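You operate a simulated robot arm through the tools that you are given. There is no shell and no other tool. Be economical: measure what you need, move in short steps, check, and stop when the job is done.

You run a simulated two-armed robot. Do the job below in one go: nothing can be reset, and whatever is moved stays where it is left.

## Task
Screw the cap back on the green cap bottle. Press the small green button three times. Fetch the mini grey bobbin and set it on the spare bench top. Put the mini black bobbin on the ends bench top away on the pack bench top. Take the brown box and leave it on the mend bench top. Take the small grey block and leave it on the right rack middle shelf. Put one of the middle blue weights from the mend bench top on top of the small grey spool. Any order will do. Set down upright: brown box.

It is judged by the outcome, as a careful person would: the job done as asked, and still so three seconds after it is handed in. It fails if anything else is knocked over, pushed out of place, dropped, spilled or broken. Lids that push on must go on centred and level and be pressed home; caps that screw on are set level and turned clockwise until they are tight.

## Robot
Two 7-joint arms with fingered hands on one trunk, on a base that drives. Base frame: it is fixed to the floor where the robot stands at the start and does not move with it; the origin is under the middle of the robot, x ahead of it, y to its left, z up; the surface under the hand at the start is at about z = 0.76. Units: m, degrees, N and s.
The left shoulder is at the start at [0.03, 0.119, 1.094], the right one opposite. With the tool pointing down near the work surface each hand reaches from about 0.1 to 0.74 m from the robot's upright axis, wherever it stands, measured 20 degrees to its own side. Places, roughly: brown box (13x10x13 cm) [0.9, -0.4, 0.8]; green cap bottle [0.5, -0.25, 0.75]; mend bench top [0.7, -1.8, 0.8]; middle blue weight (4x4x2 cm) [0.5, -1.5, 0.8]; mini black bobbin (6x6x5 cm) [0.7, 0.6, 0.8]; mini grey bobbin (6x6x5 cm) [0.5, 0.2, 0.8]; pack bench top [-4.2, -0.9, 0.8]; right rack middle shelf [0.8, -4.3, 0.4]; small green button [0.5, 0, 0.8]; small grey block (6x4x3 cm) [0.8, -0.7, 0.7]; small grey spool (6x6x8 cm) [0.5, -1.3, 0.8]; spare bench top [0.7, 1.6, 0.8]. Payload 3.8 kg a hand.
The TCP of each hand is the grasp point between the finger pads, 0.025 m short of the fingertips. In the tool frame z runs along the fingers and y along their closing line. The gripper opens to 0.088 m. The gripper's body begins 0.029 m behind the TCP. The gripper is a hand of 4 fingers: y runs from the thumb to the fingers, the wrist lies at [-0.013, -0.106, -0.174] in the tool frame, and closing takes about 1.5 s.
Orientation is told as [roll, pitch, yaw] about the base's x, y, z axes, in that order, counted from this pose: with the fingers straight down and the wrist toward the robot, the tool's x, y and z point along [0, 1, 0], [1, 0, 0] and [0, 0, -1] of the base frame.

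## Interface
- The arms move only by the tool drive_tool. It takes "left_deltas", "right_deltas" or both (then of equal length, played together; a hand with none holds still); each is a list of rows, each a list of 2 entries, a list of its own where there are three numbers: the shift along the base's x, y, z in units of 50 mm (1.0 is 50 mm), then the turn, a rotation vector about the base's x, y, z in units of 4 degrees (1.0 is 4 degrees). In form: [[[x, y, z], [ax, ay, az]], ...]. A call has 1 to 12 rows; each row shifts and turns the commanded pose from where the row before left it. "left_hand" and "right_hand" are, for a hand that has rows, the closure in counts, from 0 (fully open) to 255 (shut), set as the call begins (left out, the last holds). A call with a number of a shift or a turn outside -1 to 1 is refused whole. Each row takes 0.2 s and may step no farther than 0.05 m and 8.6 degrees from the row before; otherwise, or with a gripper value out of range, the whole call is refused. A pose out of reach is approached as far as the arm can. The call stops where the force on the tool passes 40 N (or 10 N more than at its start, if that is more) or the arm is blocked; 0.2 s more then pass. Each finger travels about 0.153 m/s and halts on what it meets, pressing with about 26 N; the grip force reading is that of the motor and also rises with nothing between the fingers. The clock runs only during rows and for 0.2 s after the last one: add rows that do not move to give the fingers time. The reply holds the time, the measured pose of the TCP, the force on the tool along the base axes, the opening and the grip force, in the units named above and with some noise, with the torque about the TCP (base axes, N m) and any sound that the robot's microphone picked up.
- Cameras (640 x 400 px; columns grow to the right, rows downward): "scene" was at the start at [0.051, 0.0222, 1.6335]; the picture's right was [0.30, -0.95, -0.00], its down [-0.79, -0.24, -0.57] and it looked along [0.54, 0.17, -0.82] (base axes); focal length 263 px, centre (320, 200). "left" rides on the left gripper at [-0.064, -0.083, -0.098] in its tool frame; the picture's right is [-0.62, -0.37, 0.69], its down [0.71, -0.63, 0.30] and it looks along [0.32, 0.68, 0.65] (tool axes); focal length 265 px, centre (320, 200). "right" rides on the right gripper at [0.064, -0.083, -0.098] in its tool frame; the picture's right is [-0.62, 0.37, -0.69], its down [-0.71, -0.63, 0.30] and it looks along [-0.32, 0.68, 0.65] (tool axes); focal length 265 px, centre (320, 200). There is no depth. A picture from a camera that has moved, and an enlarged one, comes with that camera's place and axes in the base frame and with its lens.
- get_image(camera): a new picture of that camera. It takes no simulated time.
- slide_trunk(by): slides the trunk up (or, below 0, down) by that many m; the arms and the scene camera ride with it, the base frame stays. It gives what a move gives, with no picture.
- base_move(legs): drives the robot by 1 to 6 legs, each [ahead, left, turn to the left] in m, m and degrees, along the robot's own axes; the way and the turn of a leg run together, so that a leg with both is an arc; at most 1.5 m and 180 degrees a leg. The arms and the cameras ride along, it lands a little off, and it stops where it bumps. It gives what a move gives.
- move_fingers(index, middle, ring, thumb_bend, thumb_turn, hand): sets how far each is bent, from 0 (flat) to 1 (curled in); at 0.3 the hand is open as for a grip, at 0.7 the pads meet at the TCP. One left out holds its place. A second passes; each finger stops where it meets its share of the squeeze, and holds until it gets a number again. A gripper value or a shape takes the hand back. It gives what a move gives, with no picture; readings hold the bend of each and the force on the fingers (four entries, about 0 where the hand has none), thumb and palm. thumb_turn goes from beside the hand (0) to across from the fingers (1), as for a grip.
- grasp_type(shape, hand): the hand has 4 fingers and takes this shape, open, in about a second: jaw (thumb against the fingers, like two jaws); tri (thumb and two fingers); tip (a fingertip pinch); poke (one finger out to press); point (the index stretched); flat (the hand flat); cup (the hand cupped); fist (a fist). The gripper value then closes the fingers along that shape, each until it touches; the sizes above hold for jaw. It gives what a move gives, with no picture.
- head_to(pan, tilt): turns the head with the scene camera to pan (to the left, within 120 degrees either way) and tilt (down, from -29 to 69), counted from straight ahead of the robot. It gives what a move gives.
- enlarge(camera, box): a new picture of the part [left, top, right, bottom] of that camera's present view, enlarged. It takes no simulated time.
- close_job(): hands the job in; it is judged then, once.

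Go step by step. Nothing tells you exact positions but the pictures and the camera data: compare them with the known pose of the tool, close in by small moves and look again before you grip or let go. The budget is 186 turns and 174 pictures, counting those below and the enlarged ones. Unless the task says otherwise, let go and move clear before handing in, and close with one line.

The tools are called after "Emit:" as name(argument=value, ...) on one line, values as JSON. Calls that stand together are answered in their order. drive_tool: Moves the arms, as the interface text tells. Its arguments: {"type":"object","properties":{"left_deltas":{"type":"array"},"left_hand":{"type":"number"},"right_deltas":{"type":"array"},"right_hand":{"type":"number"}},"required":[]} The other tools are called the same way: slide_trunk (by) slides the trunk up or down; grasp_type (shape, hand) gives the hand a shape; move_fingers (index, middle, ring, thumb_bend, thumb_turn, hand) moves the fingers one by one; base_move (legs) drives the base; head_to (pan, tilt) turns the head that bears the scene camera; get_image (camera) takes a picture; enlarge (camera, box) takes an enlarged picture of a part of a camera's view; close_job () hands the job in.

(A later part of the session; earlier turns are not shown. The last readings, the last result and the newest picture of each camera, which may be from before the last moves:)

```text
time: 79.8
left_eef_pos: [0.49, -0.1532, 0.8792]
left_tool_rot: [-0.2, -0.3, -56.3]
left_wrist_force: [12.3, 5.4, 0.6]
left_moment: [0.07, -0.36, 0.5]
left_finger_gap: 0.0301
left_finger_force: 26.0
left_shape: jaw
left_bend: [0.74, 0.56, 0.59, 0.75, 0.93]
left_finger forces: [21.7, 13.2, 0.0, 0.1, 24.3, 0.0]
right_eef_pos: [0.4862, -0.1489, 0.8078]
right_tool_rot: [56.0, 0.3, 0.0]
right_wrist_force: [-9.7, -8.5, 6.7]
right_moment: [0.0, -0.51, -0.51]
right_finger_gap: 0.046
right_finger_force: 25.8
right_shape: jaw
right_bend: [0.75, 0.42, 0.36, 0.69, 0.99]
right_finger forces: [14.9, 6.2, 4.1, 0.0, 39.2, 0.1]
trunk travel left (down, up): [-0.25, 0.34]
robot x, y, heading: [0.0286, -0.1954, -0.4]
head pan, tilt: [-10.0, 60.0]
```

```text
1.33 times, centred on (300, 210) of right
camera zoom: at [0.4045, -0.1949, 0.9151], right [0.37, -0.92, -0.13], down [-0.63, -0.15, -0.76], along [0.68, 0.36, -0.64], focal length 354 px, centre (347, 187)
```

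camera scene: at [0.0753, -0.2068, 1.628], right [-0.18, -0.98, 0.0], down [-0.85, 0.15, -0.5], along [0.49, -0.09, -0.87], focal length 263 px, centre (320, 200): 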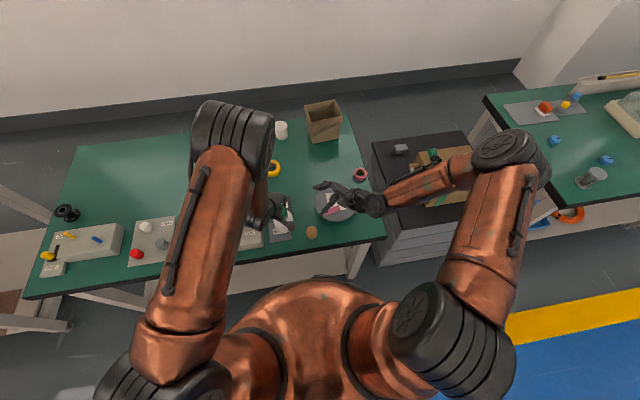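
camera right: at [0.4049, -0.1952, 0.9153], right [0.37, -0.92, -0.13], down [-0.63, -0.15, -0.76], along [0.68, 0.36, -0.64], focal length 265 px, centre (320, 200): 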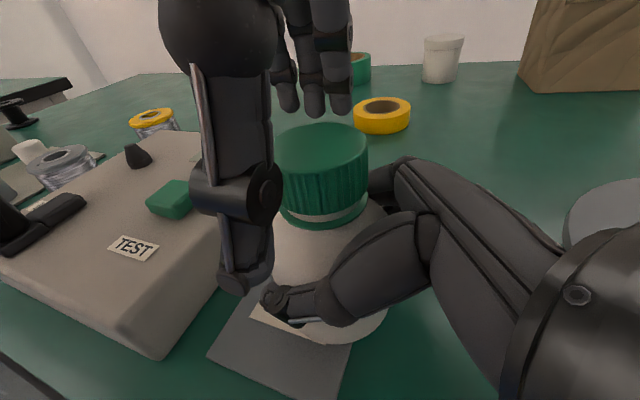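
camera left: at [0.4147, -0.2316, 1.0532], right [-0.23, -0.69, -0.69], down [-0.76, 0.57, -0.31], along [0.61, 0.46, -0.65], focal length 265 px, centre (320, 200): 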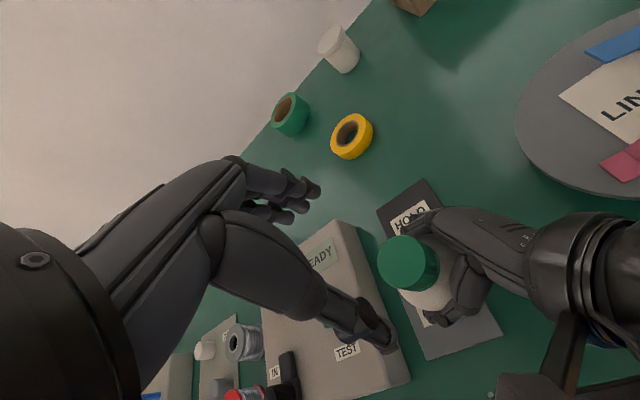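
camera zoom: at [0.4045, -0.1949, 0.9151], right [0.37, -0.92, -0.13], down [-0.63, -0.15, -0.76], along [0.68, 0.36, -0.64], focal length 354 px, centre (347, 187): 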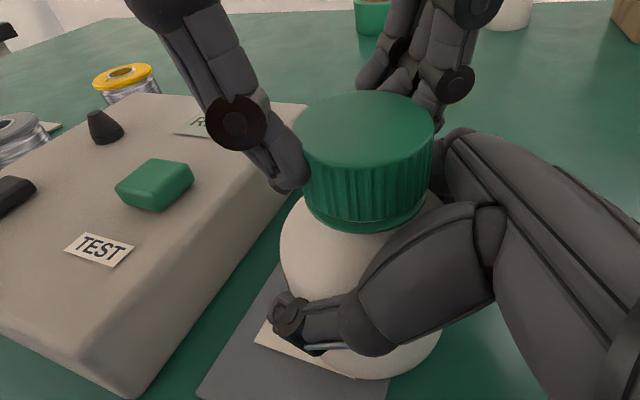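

Torque has risen to 0.5 N m: it is getting tight. A few more degrees to make sure.

Emit:
drive_tool(left_deltas=[[[0, 0, 0], [0, 0, -1]], [[0, 0, 0], [0, 0, -1]], [[0, 0, 0], [0, 0, -1]], [[0, 0, 0], [0, 0, -1]], [[0, 0, 0], [0, 0, -1]]])

Emit:
enlarge(camera="right", box=[160, 60, 440, 360])

```text
time: 81.0
left_eef_pos: [0.4907, -0.1539, 0.8786]
left_tool_rot: [-0.1, -0.7, -76.2]
left_wrist_force: [19.5, -0.9, 0.2]
left_moment: [-0.2, -0.72, 0.71]
left_finger_gap: 0.0287
left_finger_force: 25.6
left_shape: jaw
left_bend: [0.73, 0.57, 0.59, 0.76, 0.89]
left_finger forces: [26.3, 17.4, 0.1, 0.0, 24.9, 0.1]
right_eef_pos: [0.4866, -0.1479, 0.8081]
right_tool_rot: [56.0, 0.3, 0.1]
right_wrist_force: [-18.9, 1.2, 2.3]
right_moment: [0.0, -0.73, -0.8]
right_finger_gap: 0.0452
right_finger_force: 25.6
right_shape: jaw
right_bend: [0.76, 0.43, 0.35, 0.72, 0.98]
right_finger forces: [14.6, 6.0, 3.0, 0.0, 47.7, 0.1]
trunk travel left (down, up): [-0.25, 0.34]
robot x, y, heading: [0.0269, -0.1939, 0.2]
head pan, tilt: [-10.0, 60.0]
```

```text
1.33 times, centred on (300, 210) of right
camera zoom: at [0.4038, -0.1941, 0.9149], right [0.37, -0.92, -0.13], down [-0.63, -0.15, -0.76], along [0.68, 0.36, -0.64], focal length 354 px, centre (347, 187)
```

zoom: 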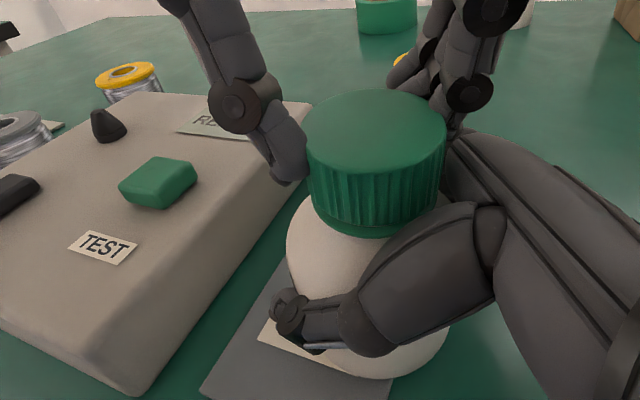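

The cap is tight (about 0.75 N m). I'll release the left hand and lift it away.

Emit:
drive_tool(left_deltas=[[[0, 0, 0], [0, 0, 0.5]], [[0, 0, 0], [0, 0, 0]], [[0, 0, 0], [0, 0, 0]], [[0, 0, 0], [0, 0, 0]], [[0, 0, 0.4], [0, 0, 0]], [[0, 0, 0.8], [0, 0, 0]], [[0, 0.2, 0.8], [0, 0, 0]], [[0, 0.6, 0.6], [0, 0, 1]], [[0, 0.7, 0.4], [0, 0, 1]], [[0, 0.7, 0.4], [0, 0, 1]], [[0, 0.7, 0.4], [0, 0, 1]], [[0, 0, 0], [0, 0, 1]]], left_hand=90)

Emit:
drive_tool(right_deltas=[[[0, 0, 0], [0, 0, 0]], [[0, 0, 0], [0, 0, 0]], [[0, 0, 0], [0, 0, 0]], [[0, 0, 0], [0, 0, 0]], [[0, 0, 0], [0, 0, 0]]], right_hand=0)

Emit:
get_image(camera="right")

```text
time: 83.6
left_eef_pos: [0.49, -0.0075, 1.0668]
left_tool_rot: [-0.4, -0.2, -54.2]
left_wrist_force: [-0.9, -0.7, 1.2]
left_moment: [-0.02, 0.02, 0.02]
left_finger_gap: 0.0567
left_finger_force: 0.1
left_shape: jaw
left_bend: [0.28, 0.39, 0.36, 0.62, 1.0]
left_finger forces: [0.0, 0.0, 0.0, 0.0, 0.0, 0.1]
right_eef_pos: [0.4874, -0.1499, 0.8095]
right_tool_rot: [55.9, 0.1, 0.0]
right_wrist_force: [-0.4, -0.7, -0.1]
right_moment: [0.05, 0.0, -0.01]
right_finger_gap: 0.0457
right_finger_force: 25.4
right_shape: jaw
right_bend: [0.76, 0.43, 0.35, 0.73, 1.0]
right_finger forces: [23.2, 6.2, 3.3, 0.0, 34.5, 0.0]
trunk travel left (down, up): [-0.25, 0.34]
robot x, y, heading: [0.0305, -0.1948, -0.1]
head pan, tilt: [-10.0, 60.0]
```

```text
time: 84.8
left_eef_pos: [0.4884, -0.0066, 1.0673]
left_tool_rot: [-0.3, -0.2, -54.2]
left_wrist_force: [-1.1, 0.0, -0.6]
left_moment: [-0.01, 0.02, -0.02]
left_finger_gap: 0.057
left_finger_force: 0.1
left_shape: jaw
left_bend: [0.28, 0.39, 0.36, 0.62, 1.0]
left_finger forces: [0.1, 0.0, 0.0, 0.0, 0.1, 0.0]
right_eef_pos: [0.4874, -0.1493, 0.8083]
right_tool_rot: [56.1, 0.1, -0.1]
right_wrist_force: [0.9, -0.5, 0.2]
right_moment: [0.02, 0.0, 0.0]
right_finger_gap: 0.0877
right_finger_force: 0.0
right_shape: jaw
right_bend: [0.3, 0.3, 0.3, 0.3, 0.98]
right_finger forces: [0.8, 0.1, 0.0, 0.0, 0.1, 0.1]
trunk travel left (down, up): [-0.25, 0.34]
robot x, y, heading: [0.0245, -0.1927, -0.4]
head pan, tilt: [-10.0, 60.0]
```

```text
125 pictures are left
camera right: at [0.4051, -0.1951, 0.9152], right [0.37, -0.92, -0.13], down [-0.63, -0.15, -0.76], along [0.68, 0.36, -0.64], focal length 265 px, centre (320, 200)
```

right: 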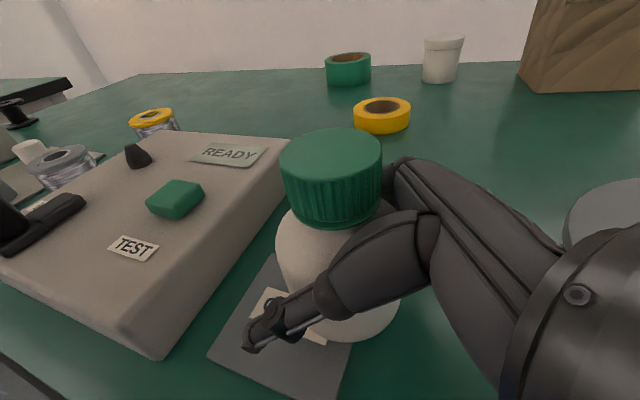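

The bottle stands upright with its cap on. The index just touches, so I shift slightly and back the right hand out along its axis.

Emit:
drive_tool(right_deltas=[[[0.1, 0, 0], [0, 0, 0]], [[0, -0.4, 0.27], [0, 0, 0]], [[0, -0.6, 0.405], [0, 0, 0]], [[0, -0.8, 0.54], [0, 0, 0]], [[0, -0.7, 0.6], [0, 0, 0]], [[0, -0.3, 0.9], [-1, 0, 0]], [[0, 0, 0.9], [-1, 0, 0]], [[0, 0, 0.9], [-1, 0, 0]], [[0, 0, 0.9], [-1, 0, 0]], [[0, 0, 0], [-1, 0, 0]], [[0, 0, 0], [-1, 0, 0]], [[0, 0, 0], [-1, 0, 0]]])

Emit:
get_image(camera="scene")

Emit:
grasp_type(shape="poke", hand="left")

Emit:
get_image(camera="left")

```text
time: 87.4
left_eef_pos: [0.4881, -0.0062, 1.0673]
left_tool_rot: [-0.4, -0.2, -54.2]
left_wrist_force: [-0.9, 0.5, 0.0]
left_moment: [-0.01, -0.01, 0.01]
left_finger_gap: 0.0569
left_finger_force: 0.1
left_shape: jaw
left_bend: [0.28, 0.39, 0.36, 0.62, 1.0]
left_finger forces: [0.0, 0.0, 0.0, 0.0, 0.0, 0.0]
right_eef_pos: [0.4921, -0.2887, 1.0802]
right_tool_rot: [27.9, 0.1, -0.3]
right_wrist_force: [0.5, 0.3, -0.1]
right_moment: [0.01, 0.02, 0.0]
right_finger_gap: 0.0879
right_finger_force: 0.1
right_shape: jaw
right_bend: [0.3, 0.3, 0.3, 0.3, 0.97]
right_finger forces: [0.1, 0.0, 0.1, 0.0, 0.0, 0.0]
trunk travel left (down, up): [-0.25, 0.34]
robot x, y, heading: [0.0295, -0.1944, -0.1]
head pan, tilt: [-10.0, 60.0]
```

```text
124 pictures are left
camera scene: at [0.077, -0.2052, 1.6279], right [-0.18, -0.98, 0.0], down [-0.85, 0.15, -0.5], along [0.49, -0.09, -0.87], focal length 263 px, centre (320, 200)
```

scene: 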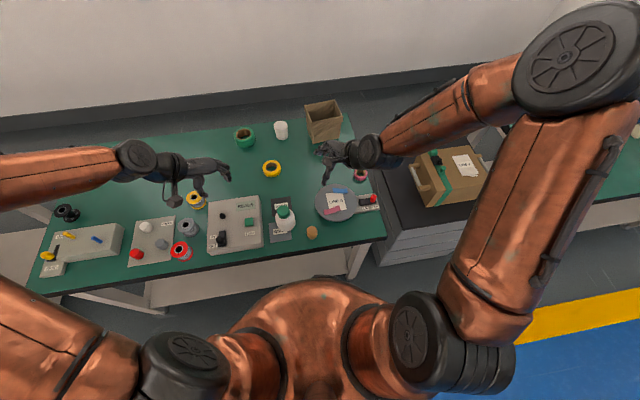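

```text
time: 88.3
left_eef_pos: [0.4892, -0.0081, 1.0676]
left_tool_rot: [-0.3, -0.1, -54.2]
left_wrist_force: [-0.1, 1.2, 0.0]
left_moment: [-0.03, -0.04, 0.0]
left_finger_gap: 0.0
left_finger_force: 0.2
left_shape: poke
left_bend: [0.7, 0.7, 0.99, 1.0, 1.0]
left_finger forces: [0.0, 0.1, 0.0, 0.0, 0.1, 0.1]
right_eef_pos: [0.4931, -0.2901, 1.0812]
right_tool_rot: [28.0, 0.1, -0.1]
right_wrist_force: [-0.7, 0.5, 0.4]
right_moment: [0.02, 0.01, -0.01]
right_finger_gap: 0.0879
right_finger_force: 0.1
right_shape: jaw
right_bend: [0.3, 0.3, 0.3, 0.3, 0.97]
right_finger forces: [0.0, 0.1, 0.1, 0.0, 0.0, 0.0]
trunk travel left (down, up): [-0.25, 0.34]
robot x, y, heading: [0.0304, -0.193, -0.1]
head pan, tilt: [-10.0, 60.0]
```

```text
123 pictures are left
camera left: at [0.3892, 0.0231, 1.1653], right [-0.72, -0.07, -0.69], down [0.21, 0.93, -0.31], along [0.66, -0.37, -0.65], focal length 265 px, centre (320, 200)
```

left: 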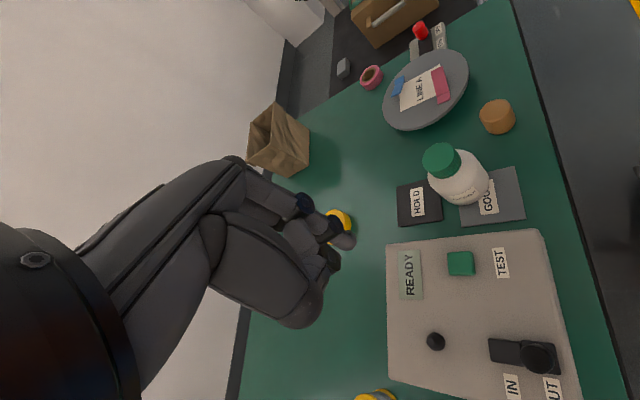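

Bottle capped and upright, everything else in place. The poke finger's tip lies about 25 mm below the TCP. I'll bring it above the green TEST button at about (0.495, -0.034).

Emit:
drive_tool(left_deltas=[[[0.01, -0.045, -0.33], [0, 0, 1]], [[0.01, -0.045, -0.33], [0, 0, 1]], [[0.01, -0.045, -0.33], [0, 0, 1]], [[0.01, -0.045, -0.33], [0, 0, 1]], [[0.01, -0.045, -0.33], [0, 0, 1]], [[0.01, -0.045, -0.33], [0, 0, 1]], [[0.01, -0.045, -0.33], [0, 0, 1]], [[0.01, -0.045, -0.33], [0, 0, 1]], [[0.01, -0.045, -0.33], [0, 0, 1]], [[0.01, -0.045, -0.33], [0, 0, 1]], [[0.01, -0.045, -0.33], [0, 0, 1]], [[0.01, -0.045, -0.33], [0, 0, 1]]])

Emit:
get_image(camera="left")

Emit:
enlarge(camera="scene", box=[190, 180, 290, 260])

```text
time: 90.9
left_eef_pos: [0.496, -0.0351, 0.8707]
left_tool_rot: [-0.3, -0.2, -6.2]
left_wrist_force: [-0.6, 0.0, 1.1]
left_moment: [0.02, -0.01, -0.01]
left_finger_gap: 0.0002
left_finger_force: 0.0
left_shape: poke
left_bend: [0.7, 0.7, 0.99, 1.0, 1.0]
left_finger forces: [0.0, 0.0, 0.1, 0.0, 0.0, 0.0]
right_eef_pos: [0.4925, -0.2909, 1.0794]
right_tool_rot: [28.0, 0.1, -0.1]
right_wrist_force: [0.4, 0.5, 0.0]
right_moment: [0.02, -0.01, 0.0]
right_finger_gap: 0.088
right_finger_force: 0.1
right_shape: jaw
right_bend: [0.3, 0.3, 0.3, 0.3, 0.97]
right_finger forces: [0.0, 0.0, 0.1, 0.0, 0.0, 0.0]
trunk travel left (down, up): [-0.25, 0.34]
robot x, y, heading: [0.0259, -0.1908, -0.2]
head pan, tilt: [-10.0, 60.0]
```

```text
122 pictures are left
camera left: at [0.4073, -0.0901, 0.9674], right [-0.43, -0.58, -0.69], down [-0.55, 0.78, -0.31], along [0.72, 0.25, -0.65], focal length 265 px, centre (320, 200)
```

left: 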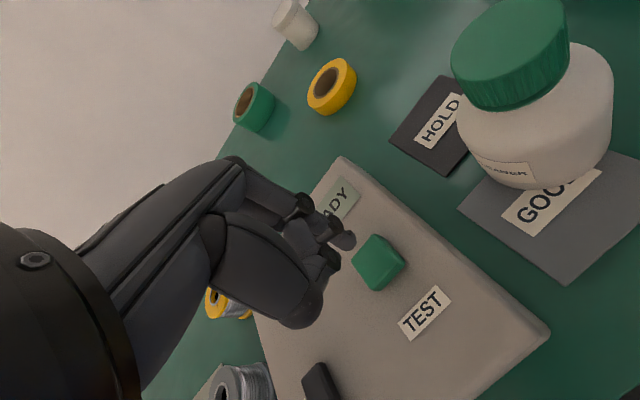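

```text
5.00 times, centred on (240, 220) of scene
camera zoom: at [0.0774, -0.2064, 1.6279], right [-0.18, -0.98, 0.0], down [-0.85, 0.15, -0.5], along [0.49, -0.09, -0.87], focal length 1316 px, centre (720, 100)
```

zoom: 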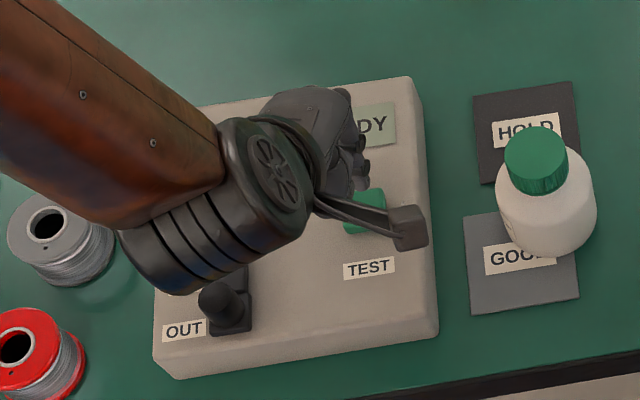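

Emit:
enlarge(camera="left", box=[270, 170, 430, 310])

```text
2.86 times, centred on (350, 240) of left
camera zoom: at [0.4073, -0.0901, 0.9674], right [-0.43, -0.58, -0.69], down [-0.55, 0.78, -0.31], along [0.72, 0.25, -0.65], focal length 758 px, centre (234, 86)
```

zoom: 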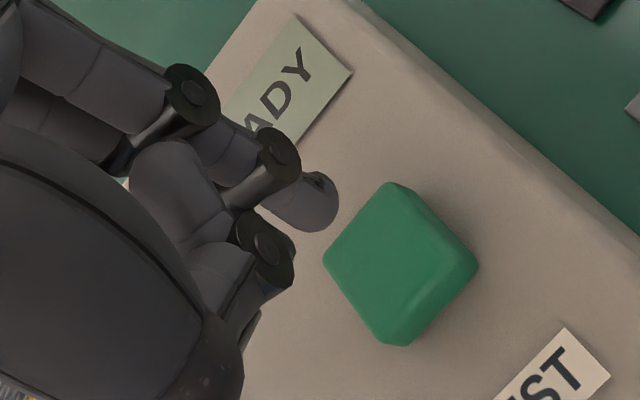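

The tip is nearly over the button. Nudge and press gently.

Emit:
drive_tool(left_deltas=[[[-0.04, 0.06, -0.2], [0, 0, 0]], [[0, 0, -0.2], [0, 0, 0]], [[0, 0, -0.06], [0, 0, 0]], [[0, 0, -0.06], [0, 0, 0]], [[0, 0, 0], [0, 0, 0]]])

Emit:
enlarge(camera="left", box=[270, 170, 430, 310])

```text
time: 92.1
left_eef_pos: [0.4939, -0.0312, 0.8429]
left_tool_rot: [-0.2, -0.3, -6.2]
left_wrist_force: [0.5, -0.2, 1.2]
left_moment: [-0.01, -0.01, 0.0]
left_finger_gap: 0.0001
left_finger_force: 0.2
left_shape: poke
left_bend: [0.7, 0.7, 0.99, 1.0, 1.0]
left_finger forces: [0.1, 0.8, 0.0, 0.0, 0.0, 0.0]
right_eef_pos: [0.4932, -0.2898, 1.0802]
right_tool_rot: [28.0, 0.1, -0.1]
right_wrist_force: [0.6, -0.1, -0.5]
right_moment: [-0.02, 0.03, -0.01]
right_finger_gap: 0.0879
right_finger_force: 0.0
right_shape: jaw
right_bend: [0.3, 0.3, 0.3, 0.3, 0.97]
right_finger forces: [0.0, 0.0, 0.0, 0.1, 0.0, 0.0]
trunk travel left (down, up): [-0.25, 0.34]
robot x, y, heading: [0.0292, -0.1949, -0.3]
head pan, tilt: [-10.0, 60.0]
```

```text
2.86 times, centred on (350, 240) of left
camera zoom: at [0.4046, -0.0861, 0.9416], right [-0.43, -0.58, -0.69], down [-0.55, 0.78, -0.31], along [0.72, 0.24, -0.65], focal length 758 px, centre (234, 86)
```

zoom: 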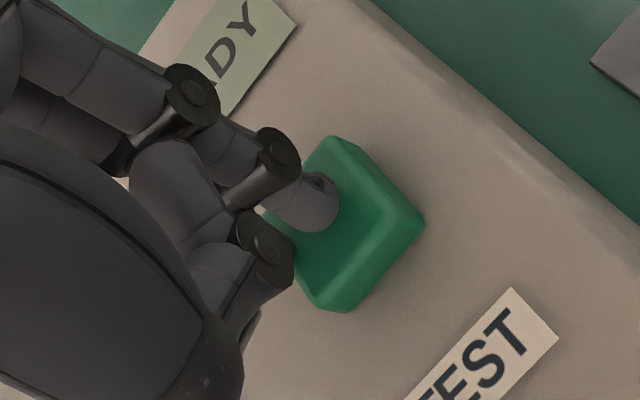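

Touching the button now. Pressing down in 1 mm steps, watching force and sound.

Emit:
drive_tool(left_deltas=[[[0, 0, -0.03], [0, 0, 0]], [[0, 0, -0.03], [0, 0, 0]], [[0, 0, -0.03], [0, 0, 0]], [[0, 0, -0.03], [0, 0, 0]]])

Emit:
enlarge(camera="left", box=[270, 170, 430, 310])

```text
time: 93.1
left_eef_pos: [0.4932, -0.0321, 0.8399]
left_tool_rot: [-0.3, -0.2, -6.2]
left_wrist_force: [-0.1, 0.5, 3.1]
left_moment: [0.01, 0.01, -0.01]
left_finger_gap: 0.0
left_finger_force: 0.0
left_shape: poke
left_bend: [0.7, 0.7, 0.99, 1.0, 1.0]
left_finger forces: [0.0, 3.5, 0.0, 0.0, 0.1, 0.1]
right_eef_pos: [0.4926, -0.2907, 1.0799]
right_tool_rot: [28.0, 0.0, -0.1]
right_wrist_force: [0.4, -1.0, 0.3]
right_moment: [-0.01, 0.0, 0.0]
right_finger_gap: 0.0879
right_finger_force: 0.1
right_shape: jaw
right_bend: [0.3, 0.3, 0.3, 0.3, 0.97]
right_finger forces: [0.1, 0.1, 0.0, 0.0, 0.0, 0.1]
trunk travel left (down, up): [-0.25, 0.34]
robot x, y, heading: [0.0254, -0.1983, -0.1]
head pan, tilt: [-10.0, 60.0]
heard: click
```

```text
2.86 times, centred on (350, 240) of left
camera zoom: at [0.4046, -0.0868, 0.9364], right [-0.43, -0.58, -0.69], down [-0.55, 0.78, -0.31], along [0.72, 0.24, -0.65], focal length 758 px, centre (234, 86)
```

zoom: 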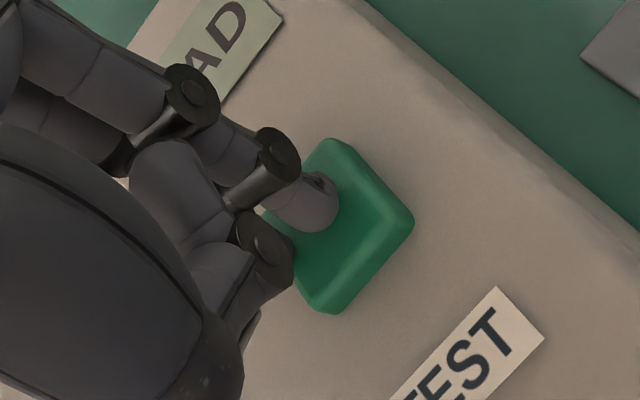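

One click heard. Releasing fully, then pressing a second time.

Emit:
drive_tool(left_deltas=[[[0, 0, 0.3], [0, 0, 0]], [[0, 0, 0], [0, 0, 0]], [[0, 0, 0], [0, 0, 0]]])

Emit:
drive_tool(left_deltas=[[[0, 0, -0.18], [0, 0, 0]], [[0, 0, -0.06], [0, 0, 0]], [[0, 0, -0.03], [0, 0, 0]], [[0, 0, -0.03], [0, 0, 0]]])

Emit:
drive_tool(left_deltas=[[[0, 0, 0.3], [0, 0, 0]], [[0, 0, 0], [0, 0, 0]], [[0, 0, 0], [0, 0, 0]]])

```text
time: 93.9
left_eef_pos: [0.4928, -0.0324, 0.8535]
left_tool_rot: [-0.3, -0.3, -6.2]
left_wrist_force: [1.2, 0.2, 0.1]
left_moment: [-0.01, -0.02, 0.0]
left_finger_gap: 0.0
left_finger_force: 0.0
left_shape: poke
left_bend: [0.7, 0.7, 0.99, 1.0, 1.0]
left_finger forces: [0.1, 0.0, 0.0, 0.0, 0.0, 0.1]
right_eef_pos: [0.4914, -0.2915, 1.0793]
right_tool_rot: [27.9, 0.2, -0.1]
right_wrist_force: [0.2, -0.7, 0.3]
right_moment: [0.01, 0.02, 0.02]
right_finger_gap: 0.0877
right_finger_force: 0.1
right_shape: jaw
right_bend: [0.3, 0.3, 0.3, 0.3, 0.97]
right_finger forces: [0.0, 0.0, 0.0, 0.0, 0.0, 0.0]
trunk travel left (down, up): [-0.25, 0.34]
robot x, y, heading: [0.028, -0.1964, -0.4]
head pan, tilt: [-10.0, 60.0]
```

```text
time: 94.9
left_eef_pos: [0.4931, -0.0313, 0.8391]
left_tool_rot: [-0.3, -0.3, -6.3]
left_wrist_force: [1.5, -0.2, 2.8]
left_moment: [0.04, -0.04, -0.03]
left_finger_gap: 0.0001
left_finger_force: 0.0
left_shape: poke
left_bend: [0.7, 0.7, 0.99, 1.0, 1.0]
left_finger forces: [0.0, 3.3, 0.0, 0.0, 0.1, 0.1]
right_eef_pos: [0.4936, -0.29, 1.0801]
right_tool_rot: [28.1, 0.0, -0.2]
right_wrist_force: [-0.1, -0.3, -0.1]
right_moment: [0.0, -0.02, 0.02]
right_finger_gap: 0.0879
right_finger_force: 0.0
right_shape: jaw
right_bend: [0.3, 0.3, 0.3, 0.3, 0.97]
right_finger forces: [0.0, 0.1, 0.0, 0.1, 0.1, 0.0]
trunk travel left (down, up): [-0.25, 0.34]
robot x, y, heading: [0.029, -0.1957, -0.1]
head pan, tilt: [-10.0, 60.0]
heard: click
```

```text
time: 95.7
left_eef_pos: [0.4938, -0.0311, 0.8531]
left_tool_rot: [-0.3, -0.2, -6.2]
left_wrist_force: [-0.5, -0.6, -0.4]
left_moment: [-0.01, 0.0, 0.01]
left_finger_gap: 0.0
left_finger_force: 0.1
left_shape: poke
left_bend: [0.7, 0.7, 0.99, 1.0, 1.0]
left_finger forces: [0.0, 0.0, 0.0, 0.0, 0.0, 0.0]
right_eef_pos: [0.4927, -0.29, 1.081]
right_tool_rot: [27.9, 0.1, -0.1]
right_wrist_force: [0.0, -0.3, -0.1]
right_moment: [0.01, -0.01, -0.01]
right_finger_gap: 0.0878
right_finger_force: 0.0
right_shape: jaw
right_bend: [0.3, 0.3, 0.3, 0.3, 0.97]
right_finger forces: [0.1, 0.1, 0.0, 0.0, 0.0, 0.0]
trunk travel left (down, up): [-0.25, 0.34]
robot x, y, heading: [0.03, -0.1929, -0.3]
head pan, tilt: [-10.0, 60.0]
```

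Two clicks counted. Third press, then lift clear and return the hand to jaw.

Emit:
drive_tool(left_deltas=[[[0, 0, -0.18], [0, 0, 0]], [[0, 0, -0.06], [0, 0, 0]], [[0, 0, -0.03], [0, 0, 0]], [[0, 0, -0.03], [0, 0, 0]]])

Emit:
drive_tool(left_deltas=[[[0, 0, 0.8], [0, 0, 0]], [[0, 0, 0.9], [0, 0, 0]], [[0, 0.3, 0.9], [0, 0, 0.5]], [[0, 0.3, 0.8], [0, 0, 1]]])

Emit:
grasp_type(shape="jaw", hand="left")

Emit:
get_image(camera="left")

```text
time: 96.7
left_eef_pos: [0.4934, -0.0312, 0.839]
left_tool_rot: [-0.2, -0.3, -6.2]
left_wrist_force: [0.4, -0.2, 4.9]
left_moment: [0.01, 0.01, -0.02]
left_finger_gap: 0.0001
left_finger_force: 0.1
left_shape: poke
left_bend: [0.7, 0.7, 0.99, 1.0, 1.0]
left_finger forces: [0.0, 4.6, 0.1, 0.1, 0.1, 0.0]
right_eef_pos: [0.4915, -0.2906, 1.0812]
right_tool_rot: [28.0, 0.1, -0.1]
right_wrist_force: [0.2, -0.7, -0.6]
right_moment: [0.03, -0.02, -0.04]
right_finger_gap: 0.0879
right_finger_force: 0.1
right_shape: jaw
right_bend: [0.3, 0.3, 0.3, 0.3, 0.97]
right_finger forces: [0.0, 0.1, 0.0, 0.0, 0.0, 0.0]
trunk travel left (down, up): [-0.25, 0.34]
robot x, y, heading: [0.0304, -0.1924, 0.1]
head pan, tilt: [-10.0, 60.0]
heard: click
```

```text
time: 97.7
left_eef_pos: [0.4909, -0.0008, 1.0107]
left_tool_rot: [-0.4, -0.2, -0.2]
left_wrist_force: [-0.2, 0.4, 0.5]
left_moment: [0.02, -0.01, 0.03]
left_finger_gap: 0.0001
left_finger_force: 0.2
left_shape: poke
left_bend: [0.7, 0.7, 0.99, 1.0, 1.0]
left_finger forces: [0.1, 0.0, 0.0, 0.0, 0.1, 0.0]
right_eef_pos: [0.4923, -0.29, 1.0802]
right_tool_rot: [28.0, -0.1, -0.1]
right_wrist_force: [0.6, -0.1, -0.2]
right_moment: [0.0, 0.05, -0.02]
right_finger_gap: 0.0878
right_finger_force: 0.1
right_shape: jaw
right_bend: [0.3, 0.3, 0.3, 0.3, 0.97]
right_finger forces: [0.0, 0.1, 0.1, 0.0, 0.0, 0.0]
trunk travel left (down, up): [-0.25, 0.34]
robot x, y, heading: [0.0267, -0.1981, -0.2]
head pan, tilt: [-10.0, 60.0]
```

```text
time: 98.6
left_eef_pos: [0.4923, -0.0012, 1.01]
left_tool_rot: [-0.3, -0.3, -0.2]
left_wrist_force: [-0.3, 0.0, 0.1]
left_moment: [-0.01, 0.02, -0.01]
left_finger_gap: 0.0881
left_finger_force: 0.2
left_shape: jaw
left_bend: [0.3, 0.3, 0.3, 0.3, 0.98]
left_finger forces: [0.1, 0.0, 0.0, 0.1, 0.1, 0.0]
right_eef_pos: [0.4922, -0.29, 1.0801]
right_tool_rot: [28.0, 0.1, -0.1]
right_wrist_force: [0.3, 0.8, 0.1]
right_moment: [0.04, 0.01, -0.01]
right_finger_gap: 0.0879
right_finger_force: 0.1
right_shape: jaw
right_bend: [0.3, 0.3, 0.3, 0.3, 0.97]
right_finger forces: [0.0, 0.0, 0.1, 0.0, 0.0, 0.0]
trunk travel left (down, up): [-0.25, 0.34]
robot x, y, heading: [0.0291, -0.1975, -0.1]
head pan, tilt: [-10.0, 60.0]
```

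```text
117 pictures are left
camera left: at [0.4092, -0.065, 1.1079], right [-0.37, -0.62, -0.69], down [-0.63, 0.72, -0.31], along [0.69, 0.32, -0.65], focal length 265 px, centre (320, 200)
```

left: 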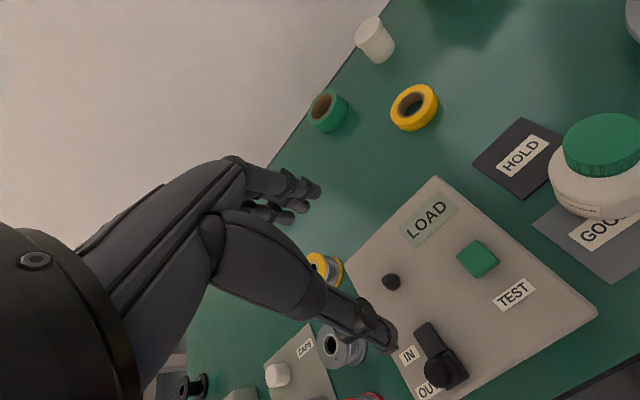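

Three clicks done (display changed to LOAD). Next the mini grey bobbin: I'll drive left and turn the left hand to grip it across y, since the red bobbin is close in x.

Emit:
base_move(legs=[[0.0, 0.245, 0]])

Emit:
drive_tool(left_deltas=[[[0, 0, 0], [0, 0, -1]], [[0, 0, 0], [0, 0, -1]], [[0, 0, 0], [0, 0, -1]], [[0, 0, 0], [0, 0, -1]], [[0, 0, 0], [0, 0, -1]], [[0, 0, 0], [0, 0, -1]], [[0, 0, 0], [0, 0, -1]], [[0, 0, 0], [0, 0, -1]], [[0, 0, 0], [0, 0, -1]], [[0, 0, 0], [0, 0, -1]], [[0, 0, 0], [0, 0, -1]]])

Emit:
drive_tool(left_deltas=[[[0, 0, 0], [0, 0, -1]], [[0, 0, 0], [0, 0, -1]], [[0, 0, 0], [0, 0, -1]], [[0, 0, 0], [0, 0, -1]], [[0, 0, 0], [0, 0, -1]], [[0, 0, 0], [0, 0, -1]], [[0, 0, 0], [0, 0, -1]], [[0, 0, 0], [0, 0, -1]], [[0, 0, 0], [0, 0, -1]], [[0, 0, 0], [0, 0, -1]], [[0, 0, 0], [0, 0, -1]]])

Emit:
head_to(pan=15, tilt=58)

Emit:
get_image(camera="scene")

Emit:
get_image(camera="left")

```text
time: 100.4
left_eef_pos: [0.4908, 0.2475, 1.0102]
left_tool_rot: [-0.4, -0.2, 0.0]
left_wrist_force: [0.3, -0.1, 0.0]
left_moment: [0.0, 0.02, -0.02]
left_finger_gap: 0.0879
left_finger_force: 0.0
left_shape: jaw
left_bend: [0.3, 0.3, 0.3, 0.3, 0.98]
left_finger forces: [0.2, 0.1, 0.0, 0.0, 0.0, 0.1]
right_eef_pos: [0.494, -0.0408, 1.0811]
right_tool_rot: [28.0, 0.1, 0.1]
right_wrist_force: [-0.8, 0.7, 0.6]
right_moment: [-0.03, 0.0, -0.01]
right_finger_gap: 0.0878
right_finger_force: 0.1
right_shape: jaw
right_bend: [0.3, 0.3, 0.3, 0.3, 0.97]
right_finger forces: [0.1, 0.0, 0.0, 0.1, 0.1, 0.1]
trunk travel left (down, up): [-0.25, 0.34]
robot x, y, heading: [0.0287, 0.0536, 0.2]
head pan, tilt: [-10.0, 60.0]
```

```text
time: 102.8
left_eef_pos: [0.4911, 0.2487, 1.0094]
left_tool_rot: [-0.2, -0.3, -44.0]
left_wrist_force: [-0.2, 0.6, 0.5]
left_moment: [0.01, -0.01, 0.0]
left_finger_gap: 0.0879
left_finger_force: 0.1
left_shape: jaw
left_bend: [0.3, 0.3, 0.3, 0.3, 0.98]
left_finger forces: [0.0, 0.0, 0.1, 0.0, 0.1, 0.0]
right_eef_pos: [0.4913, -0.0416, 1.0801]
right_tool_rot: [28.1, 0.1, 0.1]
right_wrist_force: [0.6, -0.2, 0.3]
right_moment: [-0.03, 0.02, 0.0]
right_finger_gap: 0.0877
right_finger_force: 0.0
right_shape: jaw
right_bend: [0.3, 0.3, 0.3, 0.3, 0.97]
right_finger forces: [0.0, 0.1, 0.1, 0.0, 0.1, 0.0]
trunk travel left (down, up): [-0.25, 0.34]
robot x, y, heading: [0.0326, 0.0502, 0.1]
head pan, tilt: [-10.0, 60.0]
```

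```text
time: 105.2
left_eef_pos: [0.4898, 0.2468, 1.0096]
left_tool_rot: [-0.4, -0.3, -88.1]
left_wrist_force: [0.8, 0.5, 0.2]
left_moment: [0.04, 0.02, 0.0]
left_finger_gap: 0.0877
left_finger_force: 0.1
left_shape: jaw
left_bend: [0.3, 0.3, 0.3, 0.3, 0.98]
left_finger forces: [0.0, 0.0, 0.0, 0.0, 0.1, 0.0]
right_eef_pos: [0.4927, -0.0428, 1.0803]
right_tool_rot: [28.0, 0.1, 0.2]
right_wrist_force: [-0.6, 0.8, 0.7]
right_moment: [-0.01, 0.02, -0.04]
right_finger_gap: 0.0882
right_finger_force: 0.1
right_shape: jaw
right_bend: [0.3, 0.3, 0.3, 0.3, 0.97]
right_finger forces: [0.0, 0.0, 0.1, 0.0, 0.0, 0.1]
trunk travel left (down, up): [-0.25, 0.34]
robot x, y, heading: [0.0301, 0.0504, 0.1]
head pan, tilt: [-10.0, 60.0]
```

```text
time: 106.1
left_eef_pos: [0.4916, 0.2473, 1.0111]
left_tool_rot: [-0.3, -0.1, -87.9]
left_wrist_force: [-0.2, -0.9, 0.0]
left_moment: [0.02, -0.03, 0.01]
left_finger_gap: 0.0881
left_finger_force: 0.1
left_shape: jaw
left_bend: [0.3, 0.3, 0.3, 0.3, 0.98]
left_finger forces: [0.0, 0.0, 0.0, 0.0, 0.0, 0.0]
right_eef_pos: [0.4927, -0.0424, 1.0807]
right_tool_rot: [28.0, 0.1, 0.1]
right_wrist_force: [-0.3, 0.7, 0.3]
right_moment: [0.03, -0.02, -0.03]
right_finger_gap: 0.088
right_finger_force: 0.0
right_shape: jaw
right_bend: [0.3, 0.3, 0.3, 0.3, 0.97]
right_finger forces: [0.1, 0.1, 0.0, 0.0, 0.1, 0.0]
trunk travel left (down, up): [-0.25, 0.34]
robot x, y, heading: [0.0286, 0.0514, 0.1]
head pan, tilt: [15.0, 58.0]
```

```text
116 pictures are left
camera scene: at [0.078, 0.0699, 1.6303], right [0.26, -0.97, 0.0], down [-0.82, -0.22, -0.53], along [0.51, 0.14, -0.85], focal length 263 px, centre (320, 200)
```

scene: 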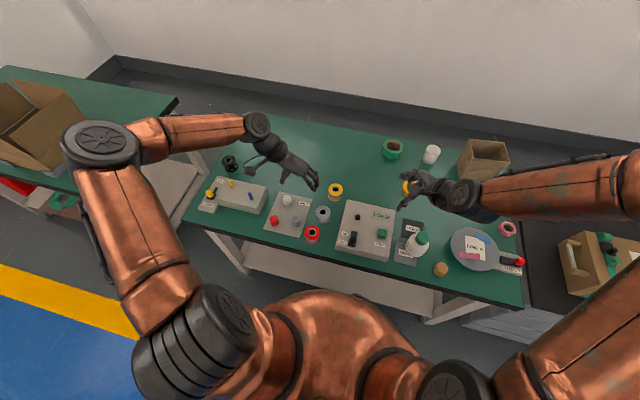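

```text
115 pictures are left
camera left: at [0.4259, 0.3283, 1.1082], right [-0.64, 0.34, -0.69], down [0.69, 0.65, -0.31], along [0.34, -0.67, -0.65], focal length 265 px, centre (320, 200)
```

left: 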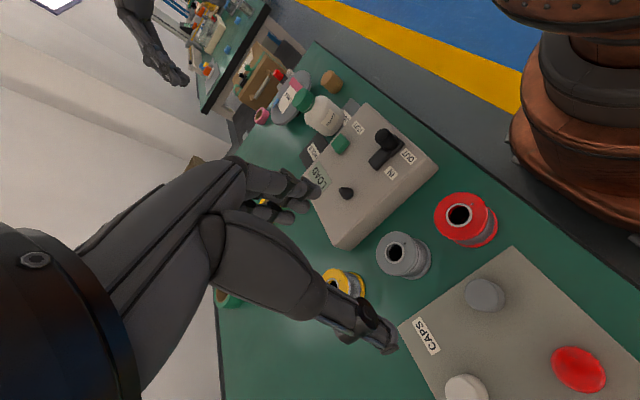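

Grey bobbin top at about (0.523, 0.184). Moving above it.

Emit:
drive_tool(left_deltas=[[[0.163, -0.318, -0.65], [0, 0, 0]], [[0.163, -0.318, -0.65], [0, 0, 0]], [[0.163, -0.318, -0.65], [0, 0, 0]], [[0.163, -0.318, -0.65], [0, 0, 0]], [[0, 0, 0], [0, 0, 0]]])

Emit:
get_image(camera="left")

```text
time: 107.3
left_eef_pos: [0.5225, 0.1819, 0.881]
left_tool_rot: [-0.3, -0.2, -88.0]
left_wrist_force: [0.0, 1.2, 0.4]
left_moment: [0.01, 0.02, -0.03]
left_finger_gap: 0.0877
left_finger_force: 0.0
left_shape: jaw
left_bend: [0.3, 0.3, 0.3, 0.3, 0.98]
left_finger forces: [0.0, 0.0, 0.0, 0.0, 0.1, 0.0]
right_eef_pos: [0.4921, -0.0418, 1.0796]
right_tool_rot: [28.0, 0.1, 0.1]
right_wrist_force: [-0.7, 0.1, -0.2]
right_moment: [0.01, -0.04, 0.01]
right_finger_gap: 0.0879
right_finger_force: 0.1
right_shape: jaw
right_bend: [0.3, 0.3, 0.3, 0.3, 0.97]
right_finger forces: [0.0, 0.0, 0.0, 0.1, 0.1, 0.0]
trunk travel left (down, up): [-0.25, 0.34]
robot x, y, heading: [0.0302, 0.0546, -0.1]
head pan, tilt: [15.0, 58.0]
```

```text
114 pictures are left
camera left: at [0.4569, 0.2629, 0.9784], right [-0.64, 0.34, -0.69], down [0.69, 0.65, -0.31], along [0.35, -0.67, -0.65], focal length 265 px, centre (320, 200)
```

left: 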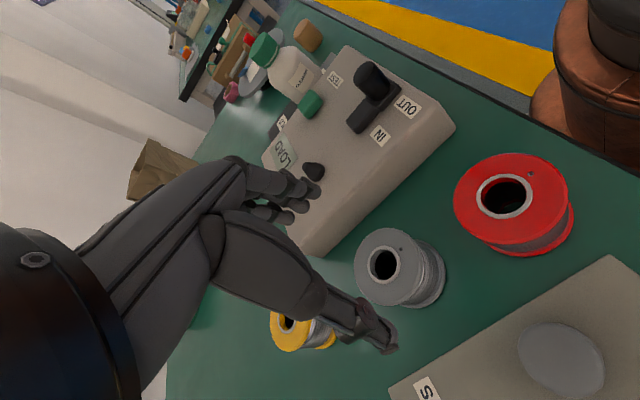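

Aligned. Going down and gripping.

Emit:
drive_tool(left_deltas=[[[0, 0.03, -0.6], [0, 0, 0]], [[0, 0, -0.6], [0, 0, 0]], [[0, 0, -0.6], [0, 0, 0]], [[0, 0, 0], [0, 0, 0]]])

Emit:
get_image(camera="left")

Emit:
drive_tool(left_deltas=[[[0, 0, 0], [0, 0, 0]], [[0, 0, 0], [0, 0, 0]], [[0, 0, 0], [0, 0, 0]], [[0, 0, 0], [0, 0, 0]], [[0, 0, 0], [0, 0, 0]], [[0, 0, 0], [0, 0, 0]], [[0, 0, 0], [0, 0, 0]]], left_hand=255)

Emit:
get_image(camera="left")

```text
time: 108.3
left_eef_pos: [0.5223, 0.1825, 0.7894]
left_tool_rot: [-0.3, -0.3, -88.0]
left_wrist_force: [-0.5, -1.0, -0.2]
left_moment: [-0.03, 0.02, -0.02]
left_finger_gap: 0.088
left_finger_force: 0.0
left_shape: jaw
left_bend: [0.3, 0.3, 0.3, 0.3, 0.98]
left_finger forces: [1.0, 0.0, 0.0, 0.0, 0.0, 0.0]
right_eef_pos: [0.4937, -0.043, 1.0802]
right_tool_rot: [28.0, 0.1, 0.1]
right_wrist_force: [-0.3, -0.1, 0.6]
right_moment: [-0.04, -0.03, 0.0]
right_finger_gap: 0.0878
right_finger_force: 0.0
right_shape: jaw
right_bend: [0.3, 0.3, 0.3, 0.3, 0.97]
right_finger forces: [0.0, 0.0, 0.0, 0.0, 0.0, 0.1]
trunk travel left (down, up): [-0.25, 0.34]
robot x, y, heading: [0.0314, 0.0518, 0.3]
head pan, tilt: [15.0, 58.0]
```

```text
113 pictures are left
camera left: at [0.4569, 0.2637, 0.8872], right [-0.64, 0.34, -0.69], down [0.69, 0.65, -0.31], along [0.34, -0.67, -0.65], focal length 265 px, centre (320, 200)
```

left: 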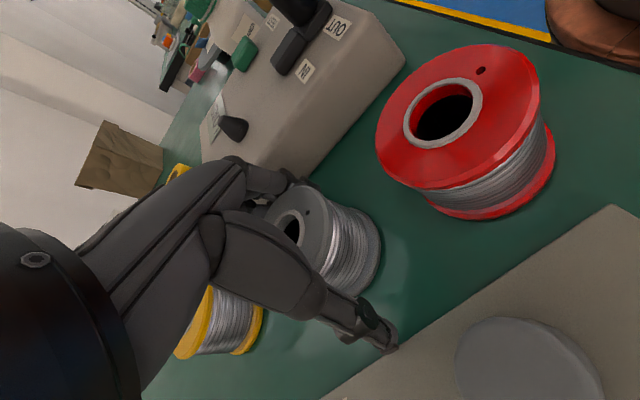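

```text
time: 109.9
left_eef_pos: [0.5217, 0.1824, 0.7885]
left_tool_rot: [-0.3, -0.2, -88.0]
left_wrist_force: [-0.1, -0.8, 7.3]
left_moment: [0.18, -0.08, 0.01]
left_finger_gap: 0.052
left_finger_force: 26.4
left_shape: jaw
left_bend: [0.39, 0.4, 0.37, 0.71, 1.0]
left_finger forces: [18.9, 11.6, 0.1, 0.0, 25.4, 0.0]
right_eef_pos: [0.4924, -0.0419, 1.0797]
right_tool_rot: [28.0, 0.1, 0.1]
right_wrist_force: [0.0, 0.1, 0.2]
right_moment: [0.0, -0.04, 0.04]
right_finger_gap: 0.0878
right_finger_force: 0.0
right_shape: jaw
right_bend: [0.3, 0.3, 0.3, 0.3, 0.97]
right_finger forces: [0.0, 0.1, 0.0, 0.1, 0.0, 0.0]
trunk travel left (down, up): [-0.25, 0.34]
robot x, y, heading: [0.0301, 0.0508, 0.1]
head pan, tilt: [15.0, 58.0]
```

```text
112 pictures are left
camera left: at [0.4567, 0.2638, 0.8878], right [-0.64, 0.34, -0.69], down [0.69, 0.65, -0.31], along [0.35, -0.67, -0.65], focal length 265 px, centre (320, 200)
```

left: 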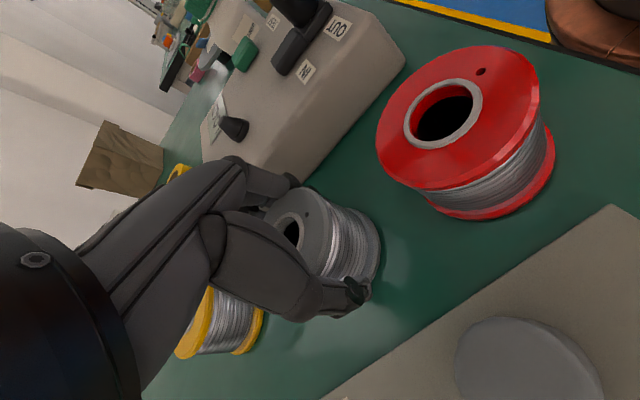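

Bobbin gripped. Lifting, levelling the right hand, then driving left to fetch the black bobbin with the right hand.

Emit:
drive_tool(left_deltas=[[[0, 0, 0.3], [0, 0, 0]], [[0, 0, 0.6], [0, 0, 0]], [[0, 0, 0.7], [0, 0, 0]], [[0, 0, 0.7], [0, 0, 0]], [[0, 0, 0.7], [0, 0, 0]], [[0, 0, 0.7], [0, 0, 0]], [[0, 0, 0.5], [0, 0, 0]]], right_deltas=[[[0, 0, 0], [-1, 0, 0]], [[0, 0, 0], [-1, 0, 0]], [[0, 0, 0], [-1, 0, 0]], [[0, 0, 0], [-1, 0, 0]], [[0, 0, 0], [-1, 0, 0]], [[0, 0, 0], [-1, 0, 0]], [[0, 0, 0], [-1, 0, 0]]])

Emit:
base_move(legs=[[0.0, 0.7, 0]])

Emit:
get_image(camera="scene")

Emit:
get_image(camera="right")

```text
time: 111.5
left_eef_pos: [0.5237, 0.1874, 1.0001]
left_tool_rot: [-0.4, -0.4, -87.9]
left_wrist_force: [0.6, 0.4, -0.9]
left_moment: [0.0, 0.04, 0.0]
left_finger_gap: 0.0516
left_finger_force: 26.3
left_shape: jaw
left_bend: [0.39, 0.4, 0.37, 0.71, 1.0]
left_finger forces: [15.1, 10.3, 0.0, 0.1, 23.9, 0.0]
right_eef_pos: [0.4924, -0.0417, 1.0801]
right_tool_rot: [0.0, 0.1, 0.1]
right_wrist_force: [0.1, 0.0, -0.2]
right_moment: [0.0, 0.01, 0.0]
right_finger_gap: 0.0882
right_finger_force: 0.0
right_shape: jaw
right_bend: [0.3, 0.3, 0.3, 0.3, 0.97]
right_finger forces: [0.1, 0.0, 0.0, 0.1, 0.0, 0.0]
trunk travel left (down, up): [-0.25, 0.34]
robot x, y, heading: [0.0293, 0.0518, -0.1]
head pan, tilt: [15.0, 58.0]
```

```text
time: 115.2
left_eef_pos: [0.5225, 0.8725, 0.9999]
left_tool_rot: [-0.4, -0.3, -87.9]
left_wrist_force: [-0.2, 0.6, -1.2]
left_moment: [0.02, 0.01, -0.01]
left_finger_gap: 0.0513
left_finger_force: 26.1
left_shape: jaw
left_bend: [0.39, 0.4, 0.37, 0.71, 1.0]
left_finger forces: [15.3, 10.1, 0.0, 0.0, 23.9, 0.1]
right_eef_pos: [0.4911, 0.6456, 1.0797]
right_tool_rot: [0.0, 0.1, 0.1]
right_wrist_force: [0.5, 1.6, 0.1]
right_moment: [-0.01, 0.0, -0.03]
right_finger_gap: 0.0877
right_finger_force: 0.1
right_shape: jaw
right_bend: [0.3, 0.3, 0.3, 0.3, 0.97]
right_finger forces: [0.0, 0.0, 0.0, 0.0, 0.1, 0.0]
trunk travel left (down, up): [-0.25, 0.34]
robot x, y, heading: [0.025, 0.738, 0.1]
head pan, tilt: [15.0, 58.0]
```

```text
111 pictures are left
camera scene: at [0.0766, 0.7565, 1.6303], right [0.26, -0.97, 0.0], down [-0.82, -0.22, -0.53], along [0.51, 0.14, -0.85], focal length 263 px, centre (320, 200)
```

scene: 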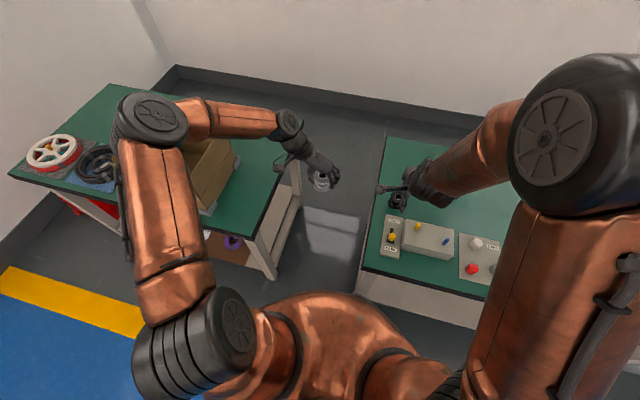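

```text
110 pictures are left
camera right: at [0.4091, 0.709, 1.1773], right [0.37, -0.62, 0.69], down [-0.63, -0.72, -0.3], along [0.68, -0.32, -0.66], focal length 265 px, centre (320, 200)
```

right: 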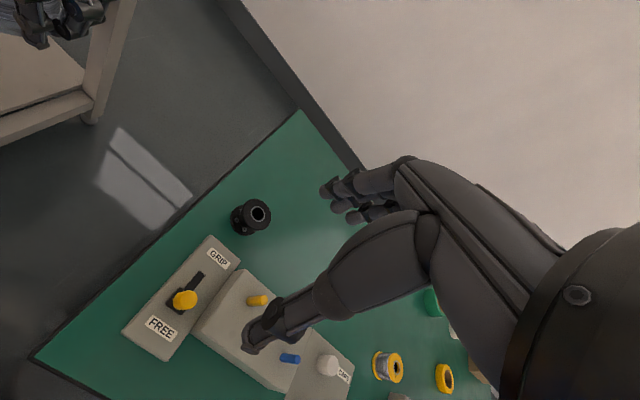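

Black bobbin at about (0.657, 0.616), with a device close on its near side; I'll turn the right hand to grip across y.

Emit:
drive_tool(right_deltas=[[[0.151, -0.027, -0.182], [0, 0, 1]], [[0.151, -0.027, -0.182], [0, 0, 1]], [[0.151, -0.027, -0.182], [0, 0, 1]], [[0.151, -0.027, -0.182], [0, 0, 1]], [[0.151, -0.027, -0.182], [0, 0, 1]], [[0.151, -0.027, -0.182], [0, 0, 1]], [[0.151, -0.027, -0.182], [0, 0, 1]], [[0.151, -0.027, -0.182], [0, 0, 1]], [[0.151, -0.027, -0.182], [0, 0, 1]], [[0.151, -0.027, -0.182], [0, 0, 1]], [[0.151, -0.027, -0.182], [0, 0, 1]]])

Emit:
drive_tool(right_deltas=[[[0.151, -0.027, -0.182], [0, 0, 1]], [[0.151, -0.027, -0.182], [0, 0, 1]], [[0.151, -0.027, -0.182], [0, 0, 1]], [[0.151, -0.027, -0.182], [0, 0, 1]], [[0.151, -0.027, -0.182], [0, 0, 1]], [[0.151, -0.027, -0.182], [0, 0, 1]], [[0.151, -0.027, -0.182], [0, 0, 1]], [[0.151, -0.027, -0.182], [0, 0, 1]], [[0.151, -0.027, -0.182], [0, 0, 1]], [[0.151, -0.027, -0.182], [0, 0, 1]], [[0.151, -0.027, -0.182], [0, 0, 1]]])

Emit:
get_image(camera="right")

```text
time: 117.6
left_eef_pos: [0.523, 0.873, 0.9995]
left_tool_rot: [-0.4, -0.2, -87.9]
left_wrist_force: [-0.5, -0.3, -0.8]
left_moment: [0.01, 0.03, 0.01]
left_finger_gap: 0.0514
left_finger_force: 25.6
left_shape: jaw
left_bend: [0.39, 0.4, 0.37, 0.71, 1.0]
left_finger forces: [15.1, 10.3, 0.0, 0.1, 23.9, 0.0]
right_eef_pos: [0.5746, 0.6281, 0.9797]
right_tool_rot: [0.0, 0.0, 44.2]
right_wrist_force: [-0.1, -0.3, -0.4]
right_moment: [0.04, 0.01, 0.03]
right_finger_gap: 0.0881
right_finger_force: 0.0
right_shape: jaw
right_bend: [0.3, 0.3, 0.3, 0.3, 0.97]
right_finger forces: [0.0, 0.0, 0.0, 0.0, 0.0, 0.0]
trunk travel left (down, up): [-0.25, 0.34]
robot x, y, heading: [0.031, 0.7364, 0.2]
head pan, tilt: [15.0, 58.0]
```

```text
time: 120.0
left_eef_pos: [0.5238, 0.8724, 1.0009]
left_tool_rot: [-0.3, -0.2, -87.9]
left_wrist_force: [0.1, -1.4, -1.2]
left_moment: [-0.02, 0.04, 0.03]
left_finger_gap: 0.0512
left_finger_force: 26.6
left_shape: jaw
left_bend: [0.39, 0.4, 0.37, 0.71, 1.0]
left_finger forces: [15.1, 10.3, 0.1, 0.0, 24.0, 0.0]
right_eef_pos: [0.6389, 0.6131, 0.8801]
right_tool_rot: [0.0, 0.0, 88.3]
right_wrist_force: [-0.1, -0.6, 0.3]
right_moment: [0.01, 0.0, -0.03]
right_finger_gap: 0.0881
right_finger_force: 0.1
right_shape: jaw
right_bend: [0.3, 0.3, 0.3, 0.3, 0.97]
right_finger forces: [0.0, 0.1, 0.0, 0.1, 0.0, 0.0]
right hand out of reach, approached as far as the arm can: row 11
trunk travel left (down, up): [-0.25, 0.34]
robot x, y, heading: [0.0317, 0.7354, -0.0]
head pan, tilt: [15.0, 58.0]
```

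```text
109 pictures are left
camera right: at [0.5732, 0.5328, 0.9764], right [0.63, 0.35, 0.69], down [0.69, -0.65, -0.3], along [0.35, 0.67, -0.65], focal length 265 px, centre (320, 200)
```

right: 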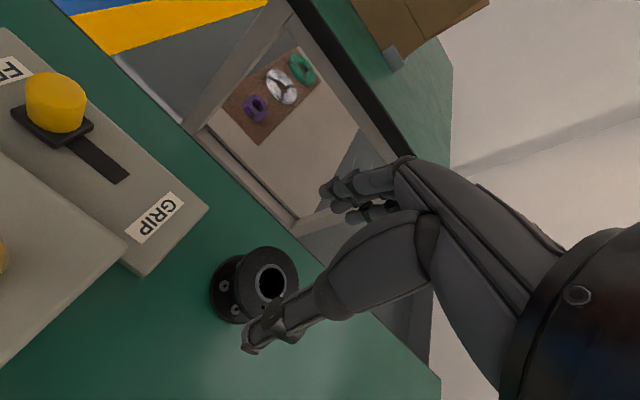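

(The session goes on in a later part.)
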